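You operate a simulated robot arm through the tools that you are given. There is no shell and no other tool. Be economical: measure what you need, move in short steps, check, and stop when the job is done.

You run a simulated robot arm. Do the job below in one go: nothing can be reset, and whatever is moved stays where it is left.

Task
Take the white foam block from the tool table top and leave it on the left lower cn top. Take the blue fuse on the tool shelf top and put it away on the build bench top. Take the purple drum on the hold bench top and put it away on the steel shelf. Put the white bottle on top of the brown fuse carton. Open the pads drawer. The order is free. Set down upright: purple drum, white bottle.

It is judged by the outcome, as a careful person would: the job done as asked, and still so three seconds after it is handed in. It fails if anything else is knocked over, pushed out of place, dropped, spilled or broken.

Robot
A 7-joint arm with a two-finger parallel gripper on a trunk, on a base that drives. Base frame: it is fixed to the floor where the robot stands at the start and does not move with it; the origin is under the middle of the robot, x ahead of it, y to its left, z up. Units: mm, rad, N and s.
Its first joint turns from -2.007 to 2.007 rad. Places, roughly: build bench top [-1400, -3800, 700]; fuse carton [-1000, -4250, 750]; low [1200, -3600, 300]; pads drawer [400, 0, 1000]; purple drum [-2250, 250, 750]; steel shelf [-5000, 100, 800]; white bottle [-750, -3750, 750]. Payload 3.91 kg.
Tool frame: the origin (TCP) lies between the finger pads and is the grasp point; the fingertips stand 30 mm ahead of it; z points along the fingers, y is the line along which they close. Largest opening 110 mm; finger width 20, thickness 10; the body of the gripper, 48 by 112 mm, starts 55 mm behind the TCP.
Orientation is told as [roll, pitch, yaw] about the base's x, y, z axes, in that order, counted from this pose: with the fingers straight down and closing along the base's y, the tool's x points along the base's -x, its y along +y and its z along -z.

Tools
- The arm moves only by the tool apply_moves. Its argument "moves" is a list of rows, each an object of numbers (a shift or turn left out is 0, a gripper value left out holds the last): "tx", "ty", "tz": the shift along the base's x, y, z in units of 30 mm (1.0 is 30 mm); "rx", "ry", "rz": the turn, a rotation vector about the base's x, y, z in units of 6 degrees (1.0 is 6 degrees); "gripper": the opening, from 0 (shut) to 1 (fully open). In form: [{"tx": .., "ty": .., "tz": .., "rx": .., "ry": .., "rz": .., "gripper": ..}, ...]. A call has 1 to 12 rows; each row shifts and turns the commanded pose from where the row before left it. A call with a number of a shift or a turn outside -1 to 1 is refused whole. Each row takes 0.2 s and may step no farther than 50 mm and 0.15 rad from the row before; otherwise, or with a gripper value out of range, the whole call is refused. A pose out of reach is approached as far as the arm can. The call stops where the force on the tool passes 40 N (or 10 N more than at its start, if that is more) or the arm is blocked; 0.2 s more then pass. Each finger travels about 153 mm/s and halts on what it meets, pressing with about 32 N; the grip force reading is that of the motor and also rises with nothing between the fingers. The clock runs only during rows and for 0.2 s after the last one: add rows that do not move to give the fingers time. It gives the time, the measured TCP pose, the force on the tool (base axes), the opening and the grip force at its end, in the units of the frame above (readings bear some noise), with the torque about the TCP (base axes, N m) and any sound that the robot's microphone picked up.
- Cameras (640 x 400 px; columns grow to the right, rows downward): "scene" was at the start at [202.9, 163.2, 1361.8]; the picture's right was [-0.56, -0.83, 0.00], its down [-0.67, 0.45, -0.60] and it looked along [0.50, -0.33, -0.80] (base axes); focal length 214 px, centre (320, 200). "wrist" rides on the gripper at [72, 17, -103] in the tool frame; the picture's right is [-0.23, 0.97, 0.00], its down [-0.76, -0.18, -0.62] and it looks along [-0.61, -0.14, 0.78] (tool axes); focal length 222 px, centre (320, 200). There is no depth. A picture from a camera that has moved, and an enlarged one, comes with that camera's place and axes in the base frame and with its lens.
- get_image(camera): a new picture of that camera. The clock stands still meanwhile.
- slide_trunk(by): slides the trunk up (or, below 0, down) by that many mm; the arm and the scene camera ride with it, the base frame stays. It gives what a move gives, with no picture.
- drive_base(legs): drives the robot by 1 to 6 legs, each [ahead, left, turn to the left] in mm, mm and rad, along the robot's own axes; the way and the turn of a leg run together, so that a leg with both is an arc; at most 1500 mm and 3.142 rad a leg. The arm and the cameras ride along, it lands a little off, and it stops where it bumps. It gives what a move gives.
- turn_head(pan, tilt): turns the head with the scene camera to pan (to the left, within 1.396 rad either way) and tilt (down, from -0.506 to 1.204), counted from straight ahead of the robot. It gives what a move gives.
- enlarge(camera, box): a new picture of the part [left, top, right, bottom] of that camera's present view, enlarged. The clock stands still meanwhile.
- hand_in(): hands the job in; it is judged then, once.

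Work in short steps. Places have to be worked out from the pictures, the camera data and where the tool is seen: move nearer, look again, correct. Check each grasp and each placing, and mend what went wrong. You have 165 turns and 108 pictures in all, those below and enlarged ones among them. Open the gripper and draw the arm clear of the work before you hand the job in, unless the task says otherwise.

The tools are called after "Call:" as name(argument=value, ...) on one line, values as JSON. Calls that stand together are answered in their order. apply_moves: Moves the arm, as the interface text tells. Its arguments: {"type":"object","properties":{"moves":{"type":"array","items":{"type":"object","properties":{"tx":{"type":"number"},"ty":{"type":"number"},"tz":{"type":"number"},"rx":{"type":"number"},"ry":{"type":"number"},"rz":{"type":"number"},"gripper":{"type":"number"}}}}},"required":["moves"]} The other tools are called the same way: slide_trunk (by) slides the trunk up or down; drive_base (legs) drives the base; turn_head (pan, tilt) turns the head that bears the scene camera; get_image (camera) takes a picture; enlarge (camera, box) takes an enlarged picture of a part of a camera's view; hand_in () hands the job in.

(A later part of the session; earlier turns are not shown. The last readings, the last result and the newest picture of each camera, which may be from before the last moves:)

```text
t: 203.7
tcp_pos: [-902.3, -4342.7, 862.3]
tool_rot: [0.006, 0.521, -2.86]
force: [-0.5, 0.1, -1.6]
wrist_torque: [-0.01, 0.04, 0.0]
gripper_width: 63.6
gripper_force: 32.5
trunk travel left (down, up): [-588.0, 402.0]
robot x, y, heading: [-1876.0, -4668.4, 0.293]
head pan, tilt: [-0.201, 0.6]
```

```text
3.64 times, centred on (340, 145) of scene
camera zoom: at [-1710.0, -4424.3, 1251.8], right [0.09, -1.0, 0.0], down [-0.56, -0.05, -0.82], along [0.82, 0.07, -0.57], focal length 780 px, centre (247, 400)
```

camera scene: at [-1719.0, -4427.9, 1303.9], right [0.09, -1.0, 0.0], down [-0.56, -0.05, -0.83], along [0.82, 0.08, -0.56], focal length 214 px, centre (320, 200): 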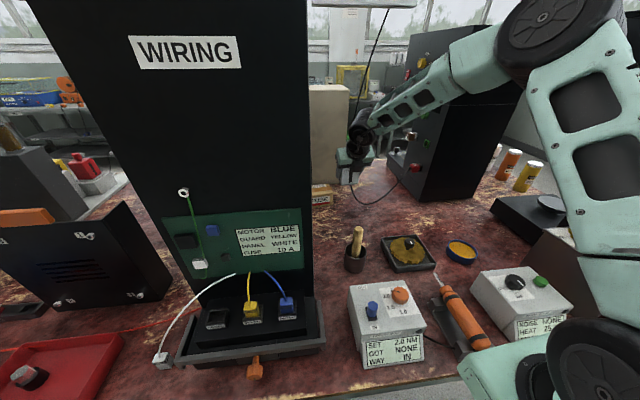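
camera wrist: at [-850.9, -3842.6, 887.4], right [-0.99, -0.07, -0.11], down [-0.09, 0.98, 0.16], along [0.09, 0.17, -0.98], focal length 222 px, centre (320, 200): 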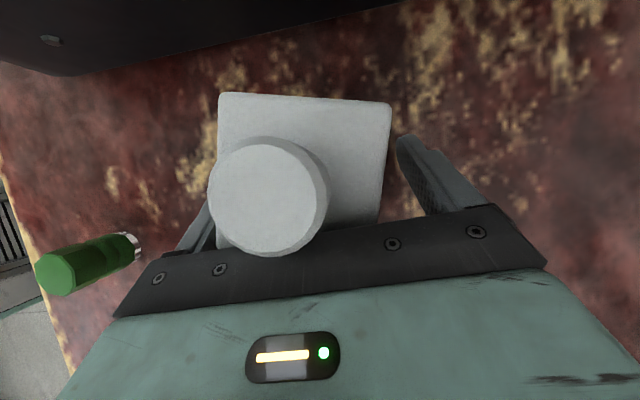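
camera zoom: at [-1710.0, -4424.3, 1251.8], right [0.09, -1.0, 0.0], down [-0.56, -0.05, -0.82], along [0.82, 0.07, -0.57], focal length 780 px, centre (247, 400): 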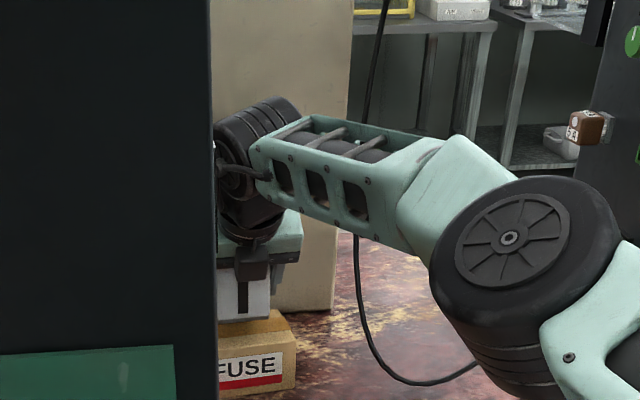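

The bottle is over the carton's centre. I'll lower in small steps until contact.

Call:
apply_moves(moves=[{"tz": -0.25}, {"tz": -0.15}, {"tz": -0.12}, {"tz": -0.12}, {"tz": -0.12}, {"tz": -0.12}, {"tz": -0.12}, {"tz": -0.12}])

```text
t: 205.5
tcp_pos: [-902.1, -4343.5, 834.3]
tool_rot: [0.002, 0.527, -2.862]
force: [-5.1, -2.5, 23.7]
wrist_torque: [0.24, 0.6, 0.11]
gripper_width: 64.0
gripper_force: 31.7
trunk travel left (down, up): [-588.0, 402.0]
robot x, y, heading: [-1877.3, -4668.4, 0.29]
head pan, tilt: [-0.201, 0.6]
```

Contact at about z=791. I'll ease up 2 mm and look before releasing.

Call:
apply_moves(moves=[{"tz": 0.08}, {}])

Call:
enlarge(camera="scene", box=[290, 120, 370, 200])

```text
t: 206.1
tcp_pos: [-901.0, -4343.6, 834.2]
tool_rot: [0.003, 0.526, -2.861]
force: [5.2, 0.6, 24.6]
wrist_torque: [0.51, -0.2, 0.0]
gripper_width: 63.9
gripper_force: 31.8
trunk travel left (down, up): [-588.0, 402.0]
robot x, y, heading: [-1875.0, -4672.0, 0.292]
head pan, tilt: [-0.201, 0.6]
```

```text
5.00 times, centred on (330, 160) of scene
camera zoom: at [-1711.1, -4424.8, 1252.2], right [0.09, -1.0, 0.0], down [-0.56, -0.05, -0.83], along [0.82, 0.07, -0.56], focal length 1072 px, centre (270, 400)
```

zoom: 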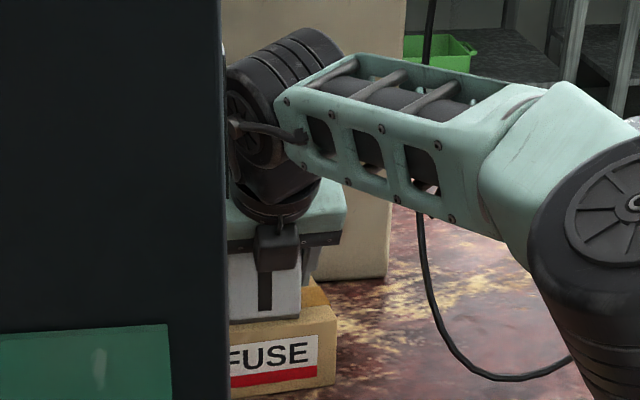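

The bottle is seated on the carton. I'll open and retreat along the tool axis.

Call:
apply_moves(moves=[{"gripper": 0.72}, {}, {}, {"tx": -0.2, "ty": -0.06, "tz": 0.35}, {"tx": -0.43, "ty": -0.13, "tz": 0.78}, {"tx": -0.43, "ty": -0.13, "tz": 0.78}, {"tx": -0.43, "ty": -0.13, "tz": 0.78}, {"tx": -0.43, "ty": -0.13, "tz": 0.78}, {"tx": -0.43, "ty": -0.13, "tz": 0.78}])

Call:
enlarge(camera="scene", box=[270, 100, 390, 200])

```text
t: 208.1
tcp_pos: [-972.4, -4363.9, 959.3]
tool_rot: [0.005, 0.521, -2.861]
force: [-1.0, -0.7, -0.4]
wrist_torque: [-0.02, -0.02, 0.02]
gripper_width: 79.5
gripper_force: 0.2
trunk travel left (down, up): [-588.0, 402.0]
robot x, y, heading: [-1872.3, -4672.3, 0.292]
head pan, tilt: [-0.201, 0.6]
```

```text
4.00 times, centred on (330, 150) of scene
camera zoom: at [-1709.8, -4424.2, 1251.7], right [0.09, -1.0, 0.0], down [-0.56, -0.05, -0.82], along [0.82, 0.07, -0.57], focal length 858 px, centre (280, 400)
```

zoom: 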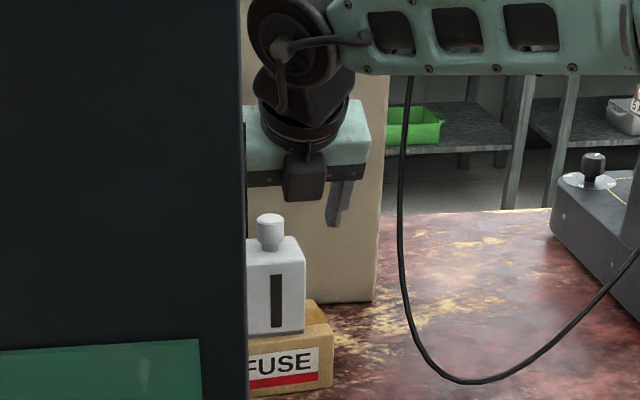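

The bottle stands upright on the carton. Now I'll withdraw the arm the way it came and back off.

Call:
apply_moves(moves=[{"tx": -0.9, "ty": -0.26}, {"tx": -0.9, "ty": -0.26}, {"tx": -0.9, "ty": -0.26}, {"tx": -0.9, "ty": -0.4}, {"tx": -0.9, "ty": -0.7}, {"tx": -0.9, "ty": -0.7}, {"tx": -0.9, "ty": -0.7}, {"tx": -0.9, "ty": -0.7}, {"tx": -0.9, "ty": -0.7}, {"tx": -0.9, "ty": -0.5}])

Call:
drive_base(legs=[[-450, 0, 0], [0, 0, 1.9]])

Call:
turn_head(pan=0.5, tilt=0.3)

Call:
get_image(camera="scene")

```text
t: 210.3
tcp_pos: [-1240.4, -4521.2, 958.2]
tool_rot: [0.004, 0.52, -2.863]
force: [-0.2, 0.2, -0.7]
wrist_torque: [0.02, 0.01, 0.0]
gripper_width: 79.3
gripper_force: 0.1
trunk travel left (down, up): [-588.0, 402.0]
robot x, y, heading: [-1874.4, -4668.2, 0.287]
head pan, tilt: [-0.201, 0.6]
```

```text
t: 217.6
tcp_pos: [-2666.5, -4255.0, 957.7]
tool_rot: [0.006, 0.52, -0.936]
force: [0.3, 0.7, -0.2]
wrist_torque: [0.05, -0.02, -0.04]
gripper_width: 79.2
gripper_force: 0.0
trunk travel left (down, up): [-588.0, 402.0]
robot x, y, heading: [-2310.1, -4795.8, 2.218]
head pan, tilt: [-0.201, 0.6]
```

```text
t: 218.7
tcp_pos: [-2664.5, -4255.6, 957.8]
tool_rot: [0.004, 0.52, -0.937]
force: [-0.3, -0.7, -0.4]
wrist_torque: [0.02, 0.02, 0.02]
gripper_width: 79.1
gripper_force: 0.1
trunk travel left (down, up): [-588.0, 402.0]
robot x, y, heading: [-2309.0, -4803.9, 2.214]
head pan, tilt: [0.499, 0.3]
```

```text
40 pictures are left
camera scene: at [-2642.8, -4771.2, 1279.3], right [0.42, 0.91, 0.0], down [0.27, -0.12, -0.96], along [-0.87, 0.4, -0.3], focal length 214 px, centre (320, 200)
```

scene: 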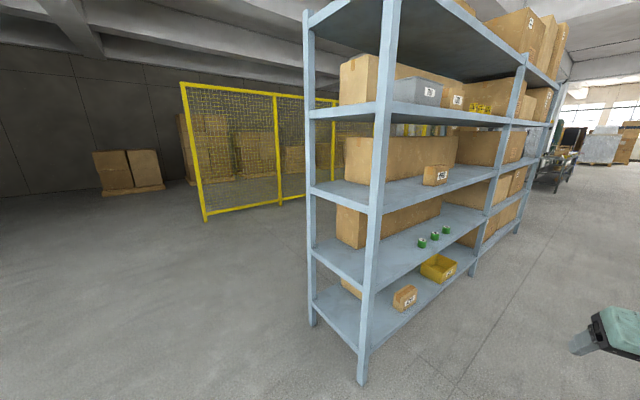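

No blue fuse is on this shelf, and its description suggests it's near the start. I'm in the far aisle, so I'll do the purple drum next: drive along this aisle toward it.

Call:
drive_base(legs=[[0, 0, -0.36], [1500, 0, 0], [1500, 0, 0]])

Call:
turn_head(pan=-0.2, tilt=0.25)

Call:
get_image(camera="scene")

```text
t: 234.5
tcp_pos: [-3401.7, -1260.6, 958.4]
tool_rot: [0.006, 0.519, -1.249]
force: [-0.3, -0.1, 0.4]
wrist_torque: [0.0, 0.01, 0.02]
gripper_width: 79.2
gripper_force: 0.0
trunk travel left (down, up): [-588.0, 402.0]
robot x, y, heading: [-3232.2, -1892.4, 1.906]
head pan, tilt: [0.499, 0.3]
```

```text
t: 235.5
tcp_pos: [-3401.7, -1261.0, 960.0]
tool_rot: [0.005, 0.521, -1.25]
force: [0.7, -0.1, 0.6]
wrist_torque: [-0.04, 0.0, -0.01]
gripper_width: 79.2
gripper_force: 0.2
trunk travel left (down, up): [-588.0, 402.0]
robot x, y, heading: [-3226.7, -1892.1, 1.904]
head pan, tilt: [-0.201, 0.25]
```

```text
39 pictures are left
camera scene: at [-3481.5, -1729.5, 1284.0], right [0.99, 0.13, 0.0], down [0.03, -0.24, -0.97], along [-0.13, 0.96, -0.25], focal length 214 px, centre (320, 200)
```

scene: 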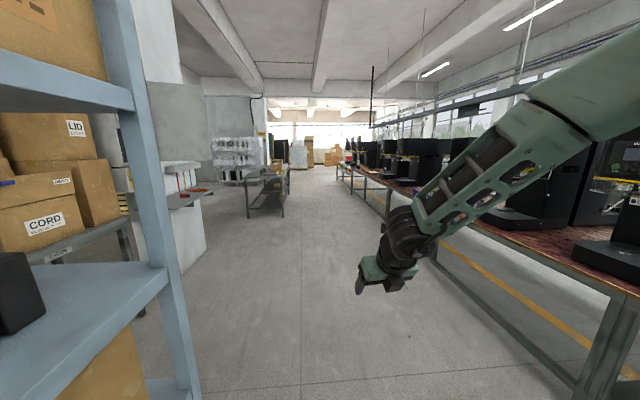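

I'm close to the left shelf, so I'll ease right and continue toward the drum's area.

Call:
drive_base(legs=[[0, -120, -0.05], [1450, 0, 0]])

Call:
turn_head(pan=-0.8, tilt=0.35)

Call:
get_image(camera="scene")

Call:
turn_head(pan=0.9, tilt=0.35)

Call:
get_image(camera="scene")

```text
t: 243.8
tcp_pos: [-3666.1, 219.1, 957.6]
tool_rot: [0.005, 0.521, -1.302]
force: [0.4, 0.3, 0.6]
wrist_torque: [-0.01, 0.02, 0.02]
gripper_width: 79.0
gripper_force: 0.0
trunk travel left (down, up): [-588.0, 402.0]
robot x, y, heading: [-3528.9, -416.9, 1.849]
head pan, tilt: [-0.201, 0.25]
```

```text
t: 244.8
tcp_pos: [-3666.5, 219.2, 957.1]
tool_rot: [0.005, 0.52, -1.302]
force: [-1.3, -0.1, -0.8]
wrist_torque: [0.02, -0.02, 0.0]
gripper_width: 79.2
gripper_force: 0.0
trunk travel left (down, up): [-588.0, 402.0]
robot x, y, heading: [-3528.1, -417.9, 1.847]
head pan, tilt: [-0.799, 0.351]
```

```text
38 pictures are left
camera scene: at [-3717.4, -256.4, 1274.6], right [0.87, -0.5, 0.0], down [-0.17, -0.3, -0.94], along [0.47, 0.81, -0.34], focal length 214 px, centre (320, 200)
```

scene: 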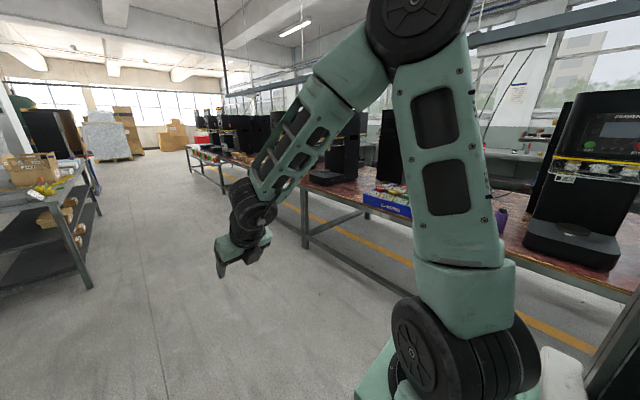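

```text
t: 246.5
tcp_pos: [-3665.7, 219.9, 958.7]
tool_rot: [0.005, 0.519, -1.301]
force: [0.1, -0.2, 1.3]
wrist_torque: [0.01, -0.01, -0.01]
gripper_width: 79.2
gripper_force: 0.0
trunk travel left (down, up): [-588.0, 402.0]
robot x, y, heading: [-3525.4, -417.6, 1.846]
head pan, tilt: [0.901, 0.351]
```

```text
37 pictures are left
camera scene: at [-3849.8, -301.4, 1274.6], right [0.38, 0.92, 0.0], down [0.32, -0.13, -0.94], along [-0.87, 0.36, -0.34], focal length 214 px, centre (320, 200)
```

scene: 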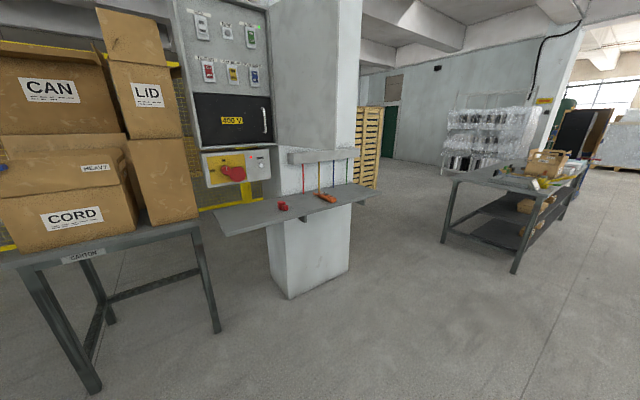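

The steel shelf is the small grey shelf on the pillar at about (-5000, 100). The drum is a purple item behind my arm on the bench. I'll move ahead and turn to face it.

Call:
drive_base(legs=[[400, 80, 0], [0, 0, -1.56]])

Call:
turn_head(pan=-0.25, tilt=0.5)

Call:
get_image(camera="scene")

```text
t: 252.8
tcp_pos: [-3079.7, 91.6, 957.6]
tool_rot: [0.005, 0.521, -2.864]
force: [-0.7, 0.0, -0.3]
wrist_torque: [-0.01, 0.03, 0.01]
gripper_width: 79.2
gripper_force: 0.0
trunk travel left (down, up): [-588.0, 402.0]
robot x, y, heading: [-3714.5, -54.8, 0.288]
head pan, tilt: [0.901, 0.351]
```

```text
t: 254.2
tcp_pos: [-3078.6, 92.2, 959.1]
tool_rot: [0.005, 0.522, -2.867]
force: [0.8, -0.6, -0.6]
wrist_torque: [-0.01, 0.01, 0.0]
gripper_width: 79.3
gripper_force: 0.1
trunk travel left (down, up): [-588.0, 402.0]
robot x, y, heading: [-3716.7, -50.6, 0.282]
head pan, tilt: [-0.25, 0.499]
```

```text
36 pictures are left
camera scene: at [-3544.8, 186.9, 1260.9], right [0.04, -1.0, 0.0], down [-0.48, -0.02, -0.88], along [0.88, 0.03, -0.48], focal length 214 px, centre (320, 200)
```

scene: 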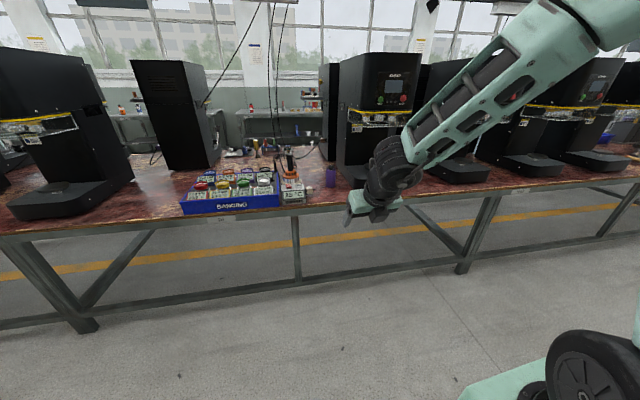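

Call:
enlarge(camera="scene", box=[180, 130, 400, 230])

```text
2.91 times, centred on (290, 180) of scene
camera zoom: at [-3544.8, 186.9, 1260.9], right [0.04, -1.0, 0.0], down [-0.48, -0.02, -0.88], along [0.88, 0.03, -0.48], focal length 624 px, centre (407, 258)
```

zoom: 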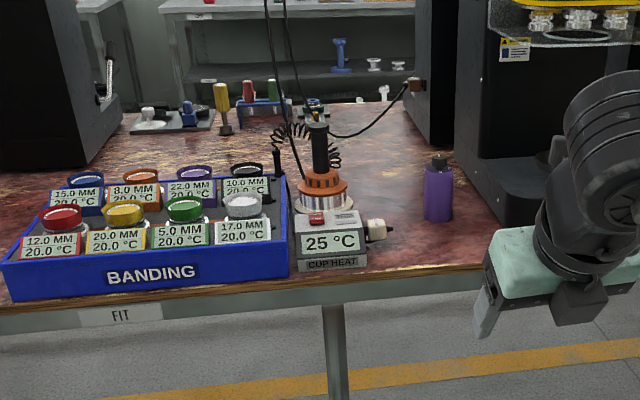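

The purple drum (about 55 mm across, 130 tall) is at about (-2370, 163). I'll drive 400 closer, open fully and move to the start of a slanted approach.

Call:
drive_base(legs=[[400, 0, 0]])

Call:
apply_moves(moves=[{"gripper": 1.0, "tx": 0.5, "ty": -0.2}, {"tx": 0.7, "ty": -0.25}, {"tx": 0.7, "ty": -0.25}, {"tx": 0.7, "ty": -0.25}, {"tx": 0.7, "ty": -0.25}])

Call:
turn_head(pan=-0.25, tilt=0.7)

Call:
get_image(camera="scene")

```text
t: 256.7
tcp_pos: [-2697.3, 208.4, 958.3]
tool_rot: [0.007, 0.519, -2.859]
force: [0.0, 0.2, -0.2]
wrist_torque: [-0.04, -0.02, 0.01]
gripper_width: 79.2
gripper_force: 0.1
trunk travel left (down, up): [-588.0, 402.0]
robot x, y, heading: [-3329.8, 58.7, 0.294]
head pan, tilt: [-0.25, 0.499]
```

```text
t: 257.9
tcp_pos: [-2597.2, 173.9, 958.1]
tool_rot: [0.003, 0.521, -2.859]
force: [-0.1, -0.1, 0.2]
wrist_torque: [0.01, -0.01, -0.02]
gripper_width: 110.2
gripper_force: 0.0
trunk travel left (down, up): [-588.0, 402.0]
robot x, y, heading: [-3333.0, 58.5, 0.288]
head pan, tilt: [-0.25, 0.499]
```

```text
t: 258.6
tcp_pos: [-2598.4, 173.9, 957.5]
tool_rot: [0.005, 0.519, -2.858]
force: [-0.4, 0.3, 0.6]
wrist_torque: [-0.03, 0.0, -0.07]
gripper_width: 110.1
gripper_force: 0.1
trunk travel left (down, up): [-588.0, 402.0]
robot x, y, heading: [-3331.5, 60.8, 0.294]
head pan, tilt: [-0.25, 0.7]
```

```text
34 pictures are left
camera scene: at [-3169.5, 300.9, 1243.2], right [0.04, -1.0, 0.0], down [-0.64, -0.03, -0.77], along [0.76, 0.03, -0.64], focal length 214 px, centre (320, 200)
```

scene: 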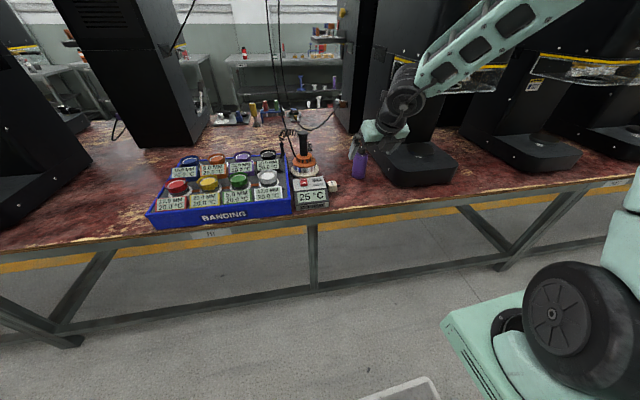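

Consistent. I'll move to the slant start and then halfway down, then check with the wrist camera.

Call:
apply_moves(moves=[{"tx": 0.9, "ty": -0.22, "tz": 0.07}, {"tx": 0.9, "ty": -0.22, "tz": 0.07}, {"tx": 0.9, "ty": -0.22, "tz": 0.07}, {"tx": 0.9, "ty": -0.22, "tz": 0.07}, {"tx": 0.9, "ty": -0.22, "tz": 0.07}, {"tx": 0.4, "ty": 0.11, "tz": -0.7}, {"tx": 0.4, "ty": 0.11, "tz": -0.7}, {}])

Call:
get_image(camera="wrist")

Call:
enlarge(camera="scene", box=[300, 80, 460, 200])

```text
t: 260.4
tcp_pos: [-2437.3, 146.6, 925.9]
tool_rot: [0.007, 0.522, -2.858]
force: [0.1, 0.8, 0.8]
wrist_torque: [0.01, -0.01, -0.02]
gripper_width: 110.1
gripper_force: 0.1
trunk travel left (down, up): [-588.0, 402.0]
robot x, y, heading: [-3331.9, 60.0, 0.296]
head pan, tilt: [-0.25, 0.7]
```

```text
33 pictures are left
camera wrist: at [-2422.9, 134.1, 1050.5], right [0.08, -0.99, -0.11], down [-0.98, -0.1, 0.16], along [-0.17, 0.09, -0.98], focal length 222 px, centre (320, 200)
```

wrist: 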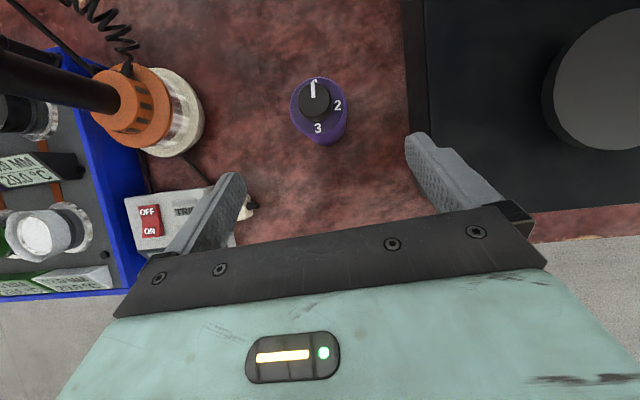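

```text
3.33 times, centred on (380, 140) of scene
camera zoom: at [-3169.6, 300.9, 1243.2], right [0.04, -1.0, 0.0], down [-0.64, -0.03, -0.76], along [0.76, 0.03, -0.64], focal length 715 px, centre (120, 400)
```

zoom: 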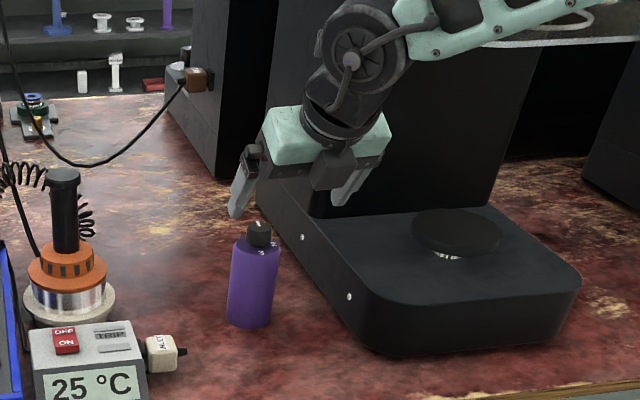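

The drum is centred at (-2371, 165). Final slant down, then close.

Call:
apply_moves(moves=[{"tx": 0.44, "ty": 0.13, "tz": -0.87}, {"tx": 0.44, "ty": 0.13, "tz": -0.87}, {"tx": 0.44, "ty": 0.13, "tz": -0.87}, {"tx": 0.44, "ty": 0.13, "tz": -0.87}, {"tx": 0.44, "ty": 0.13, "tz": -0.87}, {}])

Call:
apply_moves(moves=[{"gripper": 0.4}, {"gripper": 0.0}, {}, {}, {}])

Call:
apply_moves(moves=[{"tz": 0.15}, {"tz": 0.25}, {"tz": 0.4}, {"tz": 0.4}])

Call:
enlarge(camera="scene", box=[300, 80, 460, 200])

```text
t: 261.8
tcp_pos: [-2373.7, 167.4, 796.8]
tool_rot: [0.005, 0.52, -2.858]
force: [0.1, -0.2, -0.1]
wrist_torque: [0.03, -0.02, -0.02]
gripper_width: 110.1
gripper_force: 0.1
trunk travel left (down, up): [-588.0, 402.0]
robot x, y, heading: [-3327.4, 61.5, 0.294]
head pan, tilt: [-0.25, 0.7]
```

```text
t: 263.0
tcp_pos: [-2374.3, 166.8, 796.9]
tool_rot: [0.002, 0.519, -2.858]
force: [0.9, -0.9, 0.5]
wrist_torque: [0.03, -0.03, 0.01]
gripper_width: 56.9
gripper_force: 31.9
trunk travel left (down, up): [-588.0, 402.0]
robot x, y, heading: [-3330.3, 61.3, 0.294]
head pan, tilt: [-0.25, 0.7]
```

```text
t: 264.0
tcp_pos: [-2373.2, 166.1, 832.9]
tool_rot: [0.003, 0.519, -2.859]
force: [-0.7, 0.8, -1.4]
wrist_torque: [-0.02, 0.03, 0.0]
gripper_width: 56.9
gripper_force: 31.8
trunk travel left (down, up): [-588.0, 402.0]
robot x, y, heading: [-3332.3, 63.4, 0.291]
head pan, tilt: [-0.25, 0.7]
```

```text
3.33 times, centred on (380, 140) of scene
camera zoom: at [-3169.3, 301.0, 1243.1], right [0.04, -1.0, 0.0], down [-0.64, -0.03, -0.76], along [0.76, 0.03, -0.64], focal length 715 px, centre (120, 400)
```

zoom: 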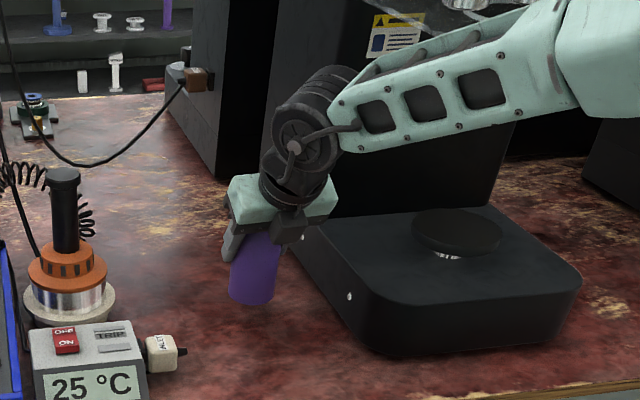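

The drum is gripped. I'll raise it, withdraw over the edge, back up and turn around to the pillar shelf.

Call:
apply_moves(moves=[{"tx": -0.4, "ty": -0.12, "tz": 0.75}, {"tx": -0.4, "ty": -0.12, "tz": 0.75}, {"tx": -0.4, "ty": -0.12, "tz": 0.75}, {"tx": -0.4, "ty": -0.12, "tz": 0.75}, {"tx": -0.5, "ty": -0.12, "tz": 0.75}, {"tx": -0.8, "ty": 0, "tz": 0.4}, {"tx": -0.8, "ty": 0.1}, {"tx": -0.8, "ty": 0.1}, {"tx": -0.8, "ty": 0.1}, {"tx": -0.8, "ty": 0.1}, {"tx": -0.6, "ty": 0.1}])

Call:
drive_base(legs=[[-450, 0, 0], [0, 0, 3.13]])

Call:
turn_head(pan=-0.2, tilt=0.45)

Call:
get_image(camera="scene")

```text
t: 266.4
tcp_pos: [-2572.7, 162.5, 954.9]
tool_rot: [0.003, 0.519, -2.861]
force: [0.2, 0.0, -1.4]
wrist_torque: [0.0, 0.02, -0.02]
gripper_width: 56.6
gripper_force: 32.2
trunk travel left (down, up): [-588.0, 402.0]
robot x, y, heading: [-3330.5, 58.8, 0.295]
head pan, tilt: [-0.25, 0.7]
```

```text
t: 276.5
tcp_pos: [-4527.6, -171.1, 954.9]
tool_rot: [0.004, 0.519, 0.278]
force: [-0.2, -0.3, -1.5]
wrist_torque: [0.0, -0.05, 0.0]
gripper_width: 56.5
gripper_force: 32.0
trunk travel left (down, up): [-588.0, 402.0]
robot x, y, heading: [-3769.2, -68.6, -2.855]
head pan, tilt: [-0.25, 0.7]
```

```text
t: 277.3
tcp_pos: [-4526.8, -168.2, 955.3]
tool_rot: [0.006, 0.52, 0.278]
force: [-0.4, -0.2, -2.2]
wrist_torque: [-0.02, -0.03, -0.01]
gripper_width: 56.8
gripper_force: 31.6
trunk travel left (down, up): [-588.0, 402.0]
robot x, y, heading: [-3769.6, -72.4, -2.856]
head pan, tilt: [-0.201, 0.45]
```

```text
30 pictures are left
camera scene: at [-3939.4, -317.2, 1265.3], right [-0.09, 1.0, 0.0], down [0.43, 0.04, -0.9], along [-0.9, -0.08, -0.44], focal length 214 px, centre (320, 200)
```

scene: 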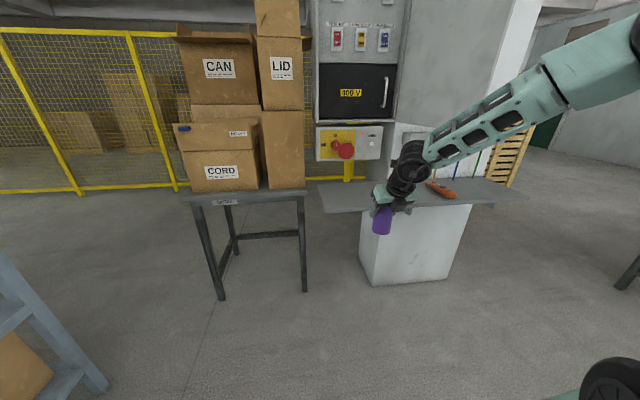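

The shelf's open left part is around (-4905, -253). I'll drive 200 closer, then move over it and check.

Call:
drive_base(legs=[[200, 0, 0]])

Call:
apply_moves(moves=[{"tx": -0.9, "ty": -0.15}, {"tx": -0.9, "ty": -0.15}, {"tx": -0.9, "ty": -0.15}, {"tx": -0.9, "ty": -0.15}, {"tx": -0.9, "ty": -0.15}, {"tx": -0.9, "ty": -0.15}, {}])

Call:
turn_head(pan=-0.1, tilt=0.6)

Call:
get_image(camera="scene")

```text
t: 278.9
tcp_pos: [-4723.4, -229.9, 955.0]
tool_rot: [0.005, 0.52, 0.28]
force: [-0.8, -0.2, -1.6]
wrist_torque: [0.04, 0.0, -0.01]
gripper_width: 56.8
gripper_force: 32.1
trunk travel left (down, up): [-588.0, 402.0]
robot x, y, heading: [-3966.3, -131.8, -2.854]
head pan, tilt: [-0.201, 0.45]
```

```text
t: 280.5
tcp_pos: [-4882.2, -256.4, 954.6]
tool_rot: [0.006, 0.521, 0.282]
force: [-0.9, -0.3, -1.4]
wrist_torque: [0.0, 0.0, -0.03]
gripper_width: 56.5
gripper_force: 32.1
trunk travel left (down, up): [-588.0, 402.0]
robot x, y, heading: [-3964.3, -129.3, -2.846]
head pan, tilt: [-0.201, 0.45]
```

```text
t: 281.2
tcp_pos: [-4880.5, -254.8, 956.4]
tool_rot: [0.006, 0.519, 0.281]
force: [0.2, -0.4, -1.9]
wrist_torque: [-0.01, 0.03, 0.01]
gripper_width: 56.2
gripper_force: 32.0
trunk travel left (down, up): [-588.0, 402.0]
robot x, y, heading: [-3963.4, -126.4, -2.852]
head pan, tilt: [-0.099, 0.6]
```

```text
29 pictures are left
camera scene: at [-4129.6, -384.1, 1251.8], right [-0.19, 0.98, 0.0], down [0.55, 0.11, -0.83], along [-0.81, -0.16, -0.56], focal length 214 px, centre (320, 200)
```

scene: 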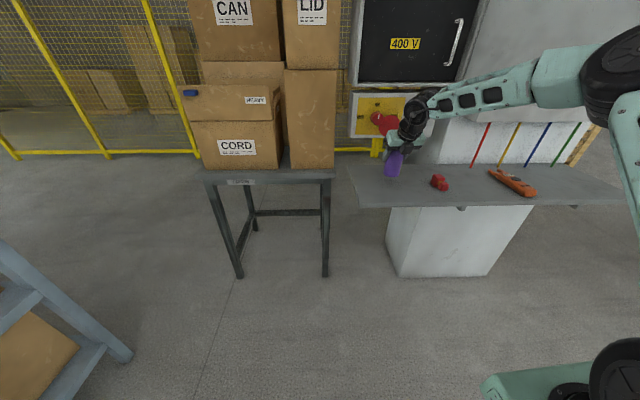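

The drum is over the free part of the shelf (surface about z=805–812). Lowering to contact.

Call:
apply_moves(moves=[{"tz": -0.6}, {"tz": -0.6}, {"tz": -0.4}, {"tz": -0.2}, {"tz": -0.15}, {"tz": -0.15}, {"tz": -0.12}, {"tz": -0.12}, {"tz": -0.12}, {"tz": -0.12}, {"tz": -0.12}, {"tz": -0.12}])

```text
t: 282.2
tcp_pos: [-4886.4, -260.5, 910.3]
tool_rot: [0.003, 0.542, 0.279]
force: [-2.1, -0.1, 14.5]
wrist_torque: [-0.04, -0.25, -0.01]
gripper_width: 56.8
gripper_force: 32.1
trunk travel left (down, up): [-588.0, 402.0]
robot x, y, heading: [-3964.0, -131.1, -2.852]
head pan, tilt: [-0.099, 0.6]
stopped in row 5: the force on the tool passed its limit (the readings are from after the stop); the commanded pose is now the measured one
```

Contact came at 910, which is higher than expected. I'll look closely.

Call:
enlarge(camera="scene", box=[340, 80, 480, 220])

```text
2.86 times, centred on (410, 150) of scene
camera zoom: at [-4128.8, -383.9, 1251.8], right [-0.19, 0.98, 0.0], down [0.55, 0.11, -0.83], along [-0.81, -0.16, -0.56], focal length 613 px, centre (63, 343)
```

zoom: 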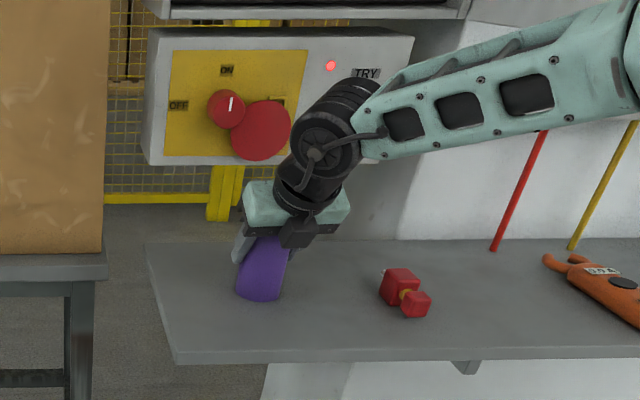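

Only the shelf is beneath, so its surface must be near z=835. I'll ease up slightly, let the pose settle, then touch down slowly.

Call:
apply_moves(moves=[{"tz": 0.25}, {}, {}])

Call:
apply_moves(moves=[{"tz": -0.1}, {"tz": -0.07}, {"tz": -0.05}, {"tz": -0.05}, {"tz": -0.05}])

```text
t: 283.0
tcp_pos: [-4885.4, -260.1, 914.5]
tool_rot: [0.004, 0.533, 0.279]
force: [0.5, -1.1, -1.3]
wrist_torque: [-0.04, 0.0, 0.01]
gripper_width: 56.5
gripper_force: 32.2
trunk travel left (down, up): [-588.0, 402.0]
robot x, y, heading: [-3967.7, -128.8, -2.853]
head pan, tilt: [-0.099, 0.6]
```

```text
t: 284.2
tcp_pos: [-4885.3, -260.0, 911.1]
tool_rot: [0.004, 0.541, 0.281]
force: [6.2, 0.8, 29.1]
wrist_torque: [-0.1, -0.63, 0.1]
gripper_width: 56.8
gripper_force: 32.2
trunk travel left (down, up): [-588.0, 402.0]
robot x, y, heading: [-3966.1, -130.2, -2.854]
head pan, tilt: [-0.099, 0.6]
```

The drum reads as upright with firm contact. I'll relieve the pressure a little, open and retreat along the axis.

Call:
apply_moves(moves=[{"tz": 0.06, "rx": 0.04, "ry": -0.13}, {}, {"gripper": 0.75}, {}, {}, {"tx": 0.25, "ty": 0.07, "tz": 0.43}, {"tx": 0.42, "ty": 0.12, "tz": 0.75}, {"tx": 0.42, "ty": 0.12, "tz": 0.75}, {"tx": 0.42, "ty": 0.12, "tz": 0.75}, {"tx": 0.42, "ty": 0.12, "tz": 0.75}, {"tx": 0.42, "ty": 0.12, "tz": 0.75}])

Call:
enlarge(camera="scene", box=[340, 80, 480, 220])

```text
t: 286.6
tcp_pos: [-4817.5, -238.8, 1032.9]
tool_rot: [0.003, 0.519, 0.28]
force: [0.3, 0.2, 0.3]
wrist_torque: [-0.02, 0.0, -0.02]
gripper_width: 82.7
gripper_force: 0.2
trunk travel left (down, up): [-588.0, 402.0]
robot x, y, heading: [-3965.0, -127.0, -2.849]
head pan, tilt: [-0.099, 0.6]
```

```text
2.86 times, centred on (410, 150) of scene
camera zoom: at [-4129.7, -384.0, 1251.7], right [-0.19, 0.98, 0.0], down [0.56, 0.11, -0.82], along [-0.81, -0.16, -0.57], focal length 613 px, centre (63, 343)
```

zoom: 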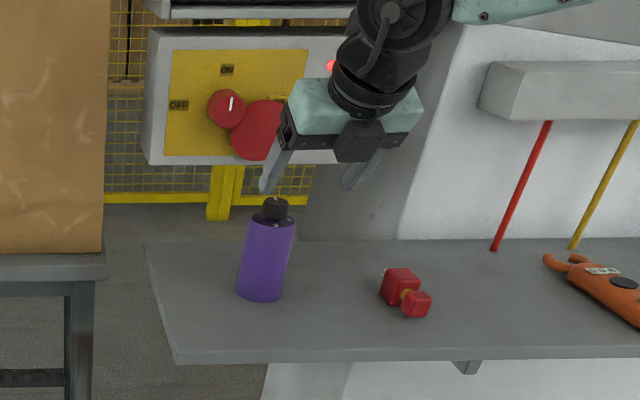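

The drum stands upright on the steel shelf. The fuse must be near the tool table, so I'll retract the arm and drive back by the known route around the far end.

Call:
apply_moves(moves=[{"tx": 0.9, "ty": 0.25}, {"tx": 0.9, "ty": 0.25}, {"tx": 0.9, "ty": 0.25}, {"tx": 0.9, "ty": 0.25}, {"tx": 0.9, "ty": 0.25}, {"tx": 0.9, "ty": 0.25}, {"tx": 0.9, "ty": 0.25}])

Call:
drive_base(legs=[[-350, 0, 0], [0, 0, 1.563], [1500, 0, 0], [1500, 0, 0]])

```text
t: 288.2
tcp_pos: [-4626.8, -187.6, 1032.6]
tool_rot: [0.004, 0.52, 0.282]
force: [-0.7, -1.0, 0.6]
wrist_torque: [0.0, 0.0, -0.01]
gripper_width: 82.4
gripper_force: 0.0
trunk travel left (down, up): [-588.0, 402.0]
robot x, y, heading: [-3963.3, -131.4, -2.86]
head pan, tilt: [-0.099, 0.6]
```

```text
t: 308.3
tcp_pos: [-2631.0, -3536.4, 1031.8]
tool_rot: [0.004, 0.521, 1.893]
force: [0.4, -0.9, 0.1]
wrist_torque: [0.03, 0.02, 0.02]
gripper_width: 82.7
gripper_force: 0.0
trunk travel left (down, up): [-588.0, 402.0]
robot x, y, heading: [-2716.3, -2877.5, -1.237]
head pan, tilt: [-0.099, 0.6]
```

On track; correcting the heading slightly and continuing to the table end.

Call:
drive_base(legs=[[0, 0, -0.06], [1500, 0, 0], [1500, 0, 0], [950, 0, 0]])

```text
t: 327.9
tcp_pos: [-1505.1, -7353.5, 1032.2]
tool_rot: [0.003, 0.52, 1.88]
force: [-0.9, 0.2, -0.3]
wrist_torque: [0.0, -0.01, 0.0]
gripper_width: 82.7
gripper_force: 0.0
trunk travel left (down, up): [-588.0, 402.0]
robot x, y, heading: [-1578.6, -6692.2, -1.259]
head pan, tilt: [-0.099, 0.6]
```

Call:
drive_base(legs=[[-100, 0, 0], [0, 0, 1.545], [1500, 0, 0], [1150, 0, 0], [0, 0, 1.57]])

```text
t: 349.4
tcp_pos: [872.2, -5101.6, 1032.0]
tool_rot: [0.002, 0.521, -1.258]
force: [-1.0, 0.1, 0.8]
wrist_torque: [0.0, 0.01, 0.03]
gripper_width: 82.3
gripper_force: 0.0
trunk travel left (down, up): [-588.0, 402.0]
robot x, y, heading: [953.0, -5760.6, 1.89]
head pan, tilt: [-0.099, 0.6]
```

Call:
drive_base(legs=[[0, 0, -0.04], [1500, 0, 0], [1500, 0, 0], [1300, 0, 0]])

Call:
turn_head(pan=-1.0, tilt=0.5)

Call:
get_image(camera="scene")

```text
t: 370.2
tcp_pos: [-478.5, -1043.8, 1032.8]
tool_rot: [0.004, 0.52, -1.222]
force: [-0.2, -1.1, -0.8]
wrist_torque: [0.03, 0.02, -0.03]
gripper_width: 82.5
gripper_force: 0.0
trunk travel left (down, up): [-588.0, 402.0]
robot x, y, heading: [-379.0, -1699.3, 1.933]
head pan, tilt: [-0.099, 0.6]
```

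```text
t: 371.4
tcp_pos: [-478.3, -1042.9, 1031.6]
tool_rot: [0.004, 0.52, -1.224]
force: [0.3, -0.3, 0.0]
wrist_torque: [0.01, -0.01, -0.02]
gripper_width: 82.2
gripper_force: 0.1
trunk travel left (down, up): [-588.0, 402.0]
robot x, y, heading: [-376.5, -1700.3, 1.923]
head pan, tilt: [-1.0, 0.499]
```

```text
26 pictures are left
camera scene: at [-563.5, -1567.1, 1260.9], right [0.8, -0.6, 0.0], down [-0.29, -0.38, -0.88], along [0.52, 0.7, -0.48], focal length 214 px, centre (320, 200)
```

scene: 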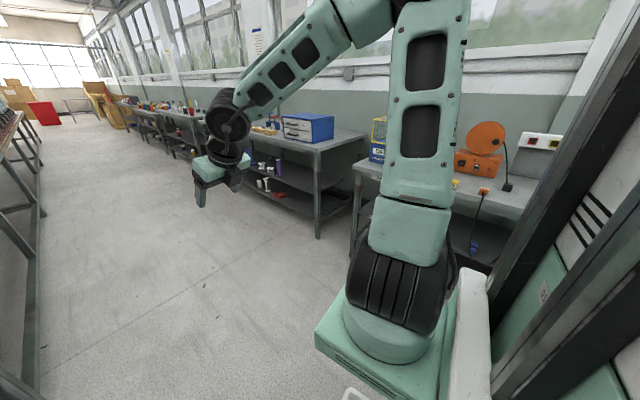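

I'll turn to face the test-gear bench and look at its shelves.

Call:
drive_base(legs=[[150, 100, 0], [0, 0, -1.64]])

Call:
turn_head(pan=-0.15, tilt=0.5)

Call:
get_image(camera="scene")

```text
t: 377.0
tcp_pos: [137.3, -1564.1, 1032.0]
tool_rot: [0.004, 0.52, -2.896]
force: [-0.6, 0.2, -0.6]
wrist_torque: [0.0, 0.0, 0.02]
gripper_width: 82.5
gripper_force: 0.1
trunk travel left (down, up): [-588.0, 402.0]
robot x, y, heading: [-525.1, -1597.3, 0.252]
head pan, tilt: [-1.0, 0.499]
```

```text
t: 378.1
tcp_pos: [138.5, -1563.2, 1032.9]
tool_rot: [0.002, 0.52, -2.897]
force: [0.0, -0.3, 0.3]
wrist_torque: [0.0, 0.01, 0.02]
gripper_width: 82.4
gripper_force: 0.1
trunk travel left (down, up): [-588.0, 402.0]
robot x, y, heading: [-522.9, -1596.4, 0.248]
head pan, tilt: [-0.15, 0.499]
```

```text
25 pictures are left
camera scene: at [-350.1, -1354.6, 1260.9], right [0.1, -0.99, 0.0], down [-0.48, -0.05, -0.88], along [0.87, 0.09, -0.48], focal length 214 px, centre (320, 200)
```

scene: 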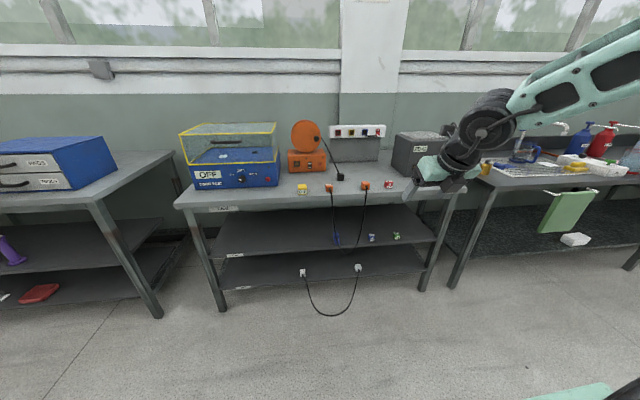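

Call:
enlarge(camera="scene", box=[200, 170, 340, 300])

Call:
enlarge(camera="scene", box=[320, 170, 440, 260])

```text
3.08 times, centred on (270, 235) of scene
camera zoom: at [-350.1, -1354.6, 1260.9], right [0.1, -0.99, 0.0], down [-0.48, -0.05, -0.88], along [0.87, 0.09, -0.48], focal length 660 px, centre (474, 92)
```

zoom: 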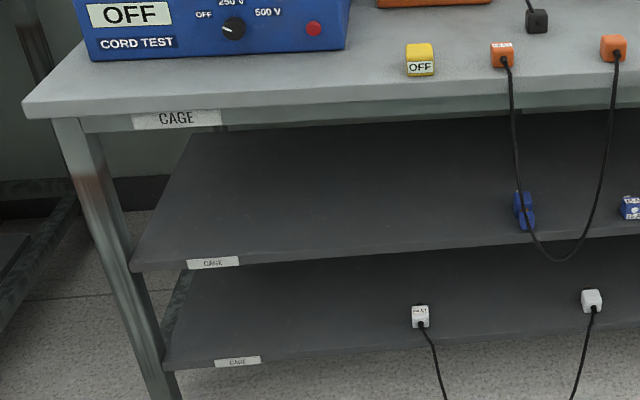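

```text
4.44 times, centred on (380, 215) of scene
camera zoom: at [-350.1, -1354.6, 1260.9], right [0.1, -0.99, 0.0], down [-0.48, -0.05, -0.88], along [0.87, 0.09, -0.48], focal length 953 px, centre (53, 133)
```

zoom: 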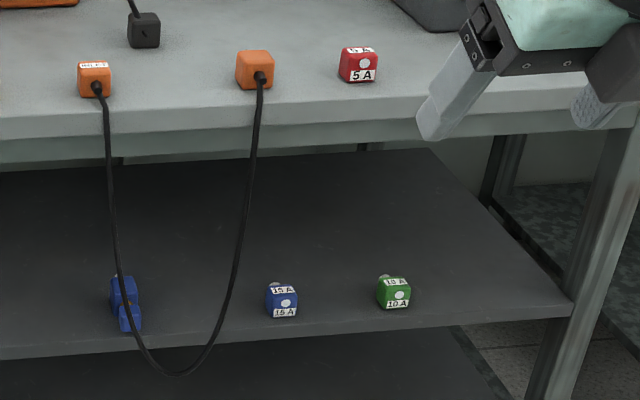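

This is the CAGE bench, with small cube fuses (red 5A, blue 15A, green 10A), so I now know what a fuse looks like. I'll check the tool table's own shelf for a blue one before choosing.

Call:
drive_base(legs=[[0, 1350, 0]])

Call:
slide_trunk(by=-350)

Call:
turn_head(pan=0.1, tilt=0.35)

Call:
get_image(camera="scene")

```text
t: 384.9
tcp_pos: [-234.1, -239.8, 1033.7]
tool_rot: [0.002, 0.519, -2.844]
force: [-0.3, -0.2, 0.5]
wrist_torque: [0.0, -0.01, -0.01]
gripper_width: 82.4
gripper_force: 0.1
trunk travel left (down, up): [-588.0, 402.0]
robot x, y, heading: [-895.0, -308.8, 0.304]
head pan, tilt: [-0.15, 0.499]
```

```text
t: 388.3
tcp_pos: [-232.8, -240.7, 682.5]
tool_rot: [0.003, 0.52, -2.846]
force: [-0.6, 0.3, -0.3]
wrist_torque: [-0.02, -0.01, 0.01]
gripper_width: 82.7
gripper_force: 0.1
trunk travel left (down, up): [-238.0, 752.0]
robot x, y, heading: [-897.2, -304.2, 0.303]
head pan, tilt: [-0.15, 0.499]
```

```text
t: 389.1
tcp_pos: [-233.5, -240.6, 682.8]
tool_rot: [0.003, 0.519, -2.847]
force: [0.4, -0.4, -0.3]
wrist_torque: [0.02, 0.04, -0.01]
gripper_width: 82.6
gripper_force: 0.0
trunk travel left (down, up): [-238.0, 752.0]
robot x, y, heading: [-894.8, -307.5, 0.301]
head pan, tilt: [0.099, 0.351]
```

```text
22 pictures are left
camera scene: at [-736.0, -33.6, 924.6], right [0.39, -0.92, 0.0], down [-0.32, -0.13, -0.94], along [0.86, 0.37, -0.34], focal length 214 px, centre (320, 200)
```

scene: 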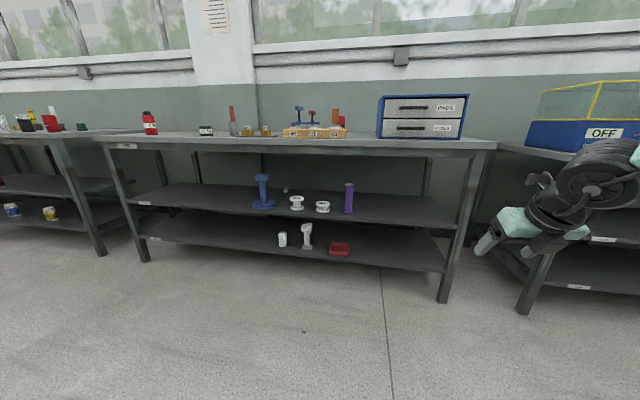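

Call:
enlarge(camera="scene", box=[0, 125, 190, 245])

Call:
enlarge(camera="scene", box=[230, 160, 370, 260])

```text
3.33 times, centred on (95, 185) of scene
camera zoom: at [-736.0, -33.6, 924.6], right [0.39, -0.92, 0.0], down [-0.32, -0.13, -0.94], along [0.86, 0.37, -0.34], focal length 715 px, centre (1070, 250)
```

zoom: 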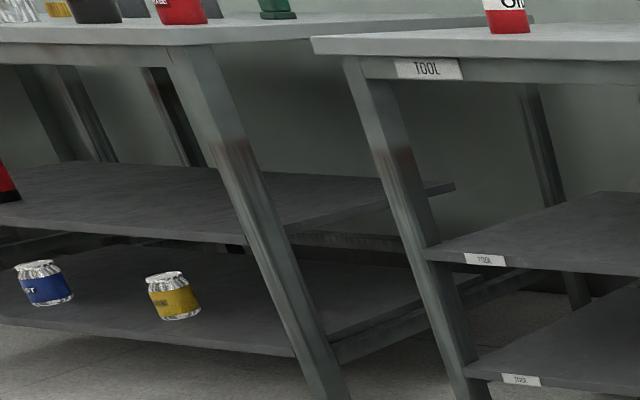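

```text
4.00 times, centred on (300, 210) of scene
camera zoom: at [-736.0, -33.6, 924.6], right [0.39, -0.92, 0.0], down [-0.32, -0.13, -0.94], along [0.86, 0.37, -0.34], focal length 858 px, centre (400, 160)
```

zoom: 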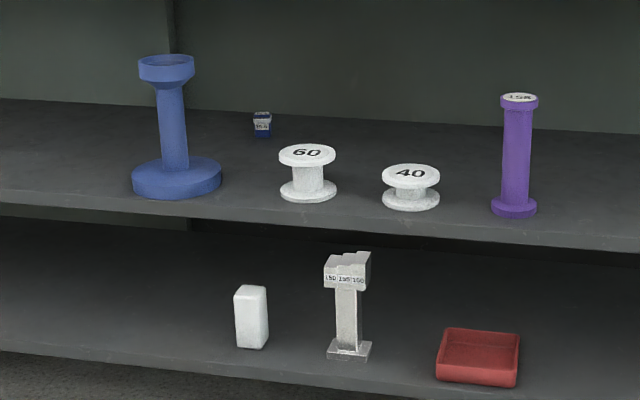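

Found it: a small blue fuse sits at the back of the TOOL shelf (labels confirm), at about (462, 741) on a shelf at z≈450. I'll slide left to line up and re-pose the tool to lean 60° so it can reach in under the table.

Call:
drive_base(legs=[[0, 580, 0]])

Call:
apply_moves(moves=[{"rz": 0.76, "tx": -0.4, "ty": -0.12}, {"rz": 0.76, "tx": -0.4, "ty": -0.12}, {"rz": 0.76, "tx": -0.4, "ty": -0.12}, {"rx": 0.51, "ry": -0.86, "tx": -0.4, "ty": -0.12}, {"rx": 0.51, "ry": -0.86, "tx": -0.4, "ty": -0.12}, {"rx": 0.51, "ry": -0.86, "tx": -0.4, "ty": -0.12}, {"rx": 0.51, "ry": -0.86}, {"rx": 0.51, "ry": -0.86}, {}])

```text
t: 392.4
tcp_pos: [-403.8, 307.2, 683.4]
tool_rot: [0.004, 0.52, -2.855]
force: [0.9, 0.1, -0.6]
wrist_torque: [0.02, -0.02, 0.01]
gripper_width: 82.6
gripper_force: 0.0
trunk travel left (down, up): [-238.0, 752.0]
robot x, y, heading: [-1067.8, 246.0, 0.294]
head pan, tilt: [0.099, 0.351]
```

```text
t: 394.4
tcp_pos: [-431.4, 287.4, 712.1]
tool_rot: [-0.012, 1.041, -2.625]
force: [0.1, 0.1, 0.7]
wrist_torque: [0.01, 0.01, 0.02]
gripper_width: 82.4
gripper_force: 0.0
out of reach, approached as far as the arm can: row 6, 7, 8
trunk travel left (down, up): [-238.0, 752.0]
robot x, y, heading: [-1065.5, 249.8, 0.295]
head pan, tilt: [0.099, 0.351]
```

The tool now leans 60°. I'll lower the trunk so the hand can pass beneath the apron (bottom about z=787), drive ahead, and look with the wrist camera.

Call:
slide_trunk(by=-137)

Call:
drive_base(legs=[[540, 0, 0]])

Call:
get_image(camera="wrist")

```text
t: 396.0
tcp_pos: [-431.9, 287.1, 577.7]
tool_rot: [-0.008, 1.043, -2.626]
force: [-0.3, -0.4, -0.6]
wrist_torque: [0.0, 0.02, 0.02]
gripper_width: 82.5
gripper_force: 0.0
trunk travel left (down, up): [-101.0, 889.0]
robot x, y, heading: [-1065.2, 243.5, 0.293]
head pan, tilt: [0.099, 0.351]
```

```text
t: 399.1
tcp_pos: [83.4, 440.9, 575.8]
tool_rot: [-0.009, 1.043, -2.628]
force: [0.3, -0.4, 0.5]
wrist_torque: [0.03, -0.02, -0.02]
gripper_width: 82.5
gripper_force: 0.1
trunk travel left (down, up): [-101.0, 889.0]
robot x, y, heading: [-550.7, 400.7, 0.294]
head pan, tilt: [0.099, 0.351]
```

```text
19 pictures are left
camera wrist: at [45.8, 399.5, 690.3], right [0.38, -0.9, -0.2], down [-0.89, -0.3, -0.34], along [0.25, 0.31, -0.92], focal length 222 px, centre (320, 200)
```

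wrist: 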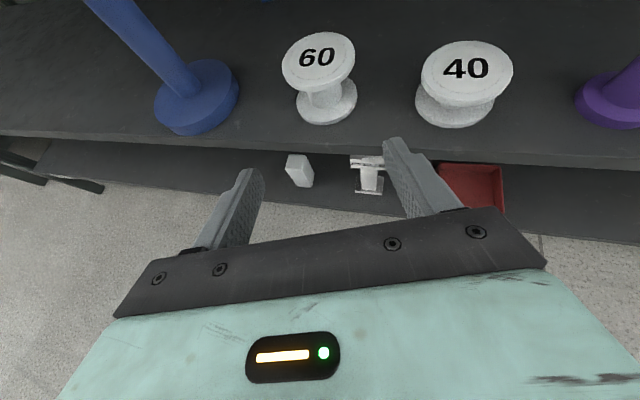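

The gap between the blue stand and the "60" spool is clear. I'll shift left a little and move in horizontally above them.

Call:
apply_moves(moves=[{"tx": -0.3, "ty": 1.0}, {"tx": -0.3, "ty": 1.0}, {"tx": 0.87, "ty": 0.49}, {"tx": 0.87, "ty": 0.49}, {"tx": 0.87, "ty": 0.49}, {"tx": 0.87, "ty": 0.49}, {"tx": 0.87, "ty": 0.49}, {}])

Call:
get_image(camera="wrist")

```text
t: 400.9
tcp_pos: [198.6, 574.1, 580.2]
tool_rot: [-0.008, 1.042, -2.629]
force: [0.7, 0.4, 0.6]
wrist_torque: [-0.01, 0.02, -0.02]
gripper_width: 82.4
gripper_force: 0.1
out of reach, approached as far as the arm can: row 1
trunk travel left (down, up): [-101.0, 889.0]
robot x, y, heading: [-552.2, 402.5, 0.292]
head pan, tilt: [0.099, 0.351]
```

```text
18 pictures are left
camera wrist: at [160.4, 533.1, 693.8], right [0.38, -0.9, -0.2], down [-0.89, -0.3, -0.34], along [0.25, 0.31, -0.92], focal length 222 px, centre (320, 200)
```

wrist: 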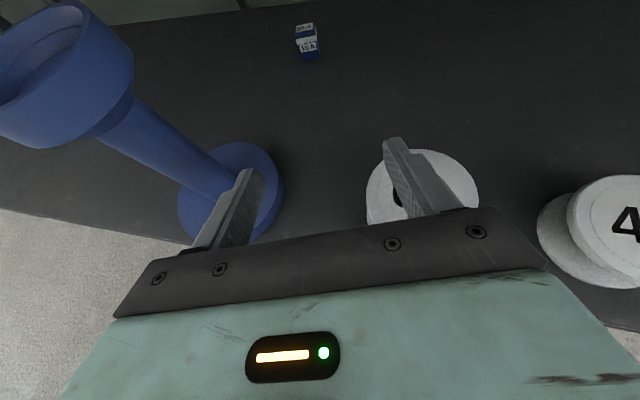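

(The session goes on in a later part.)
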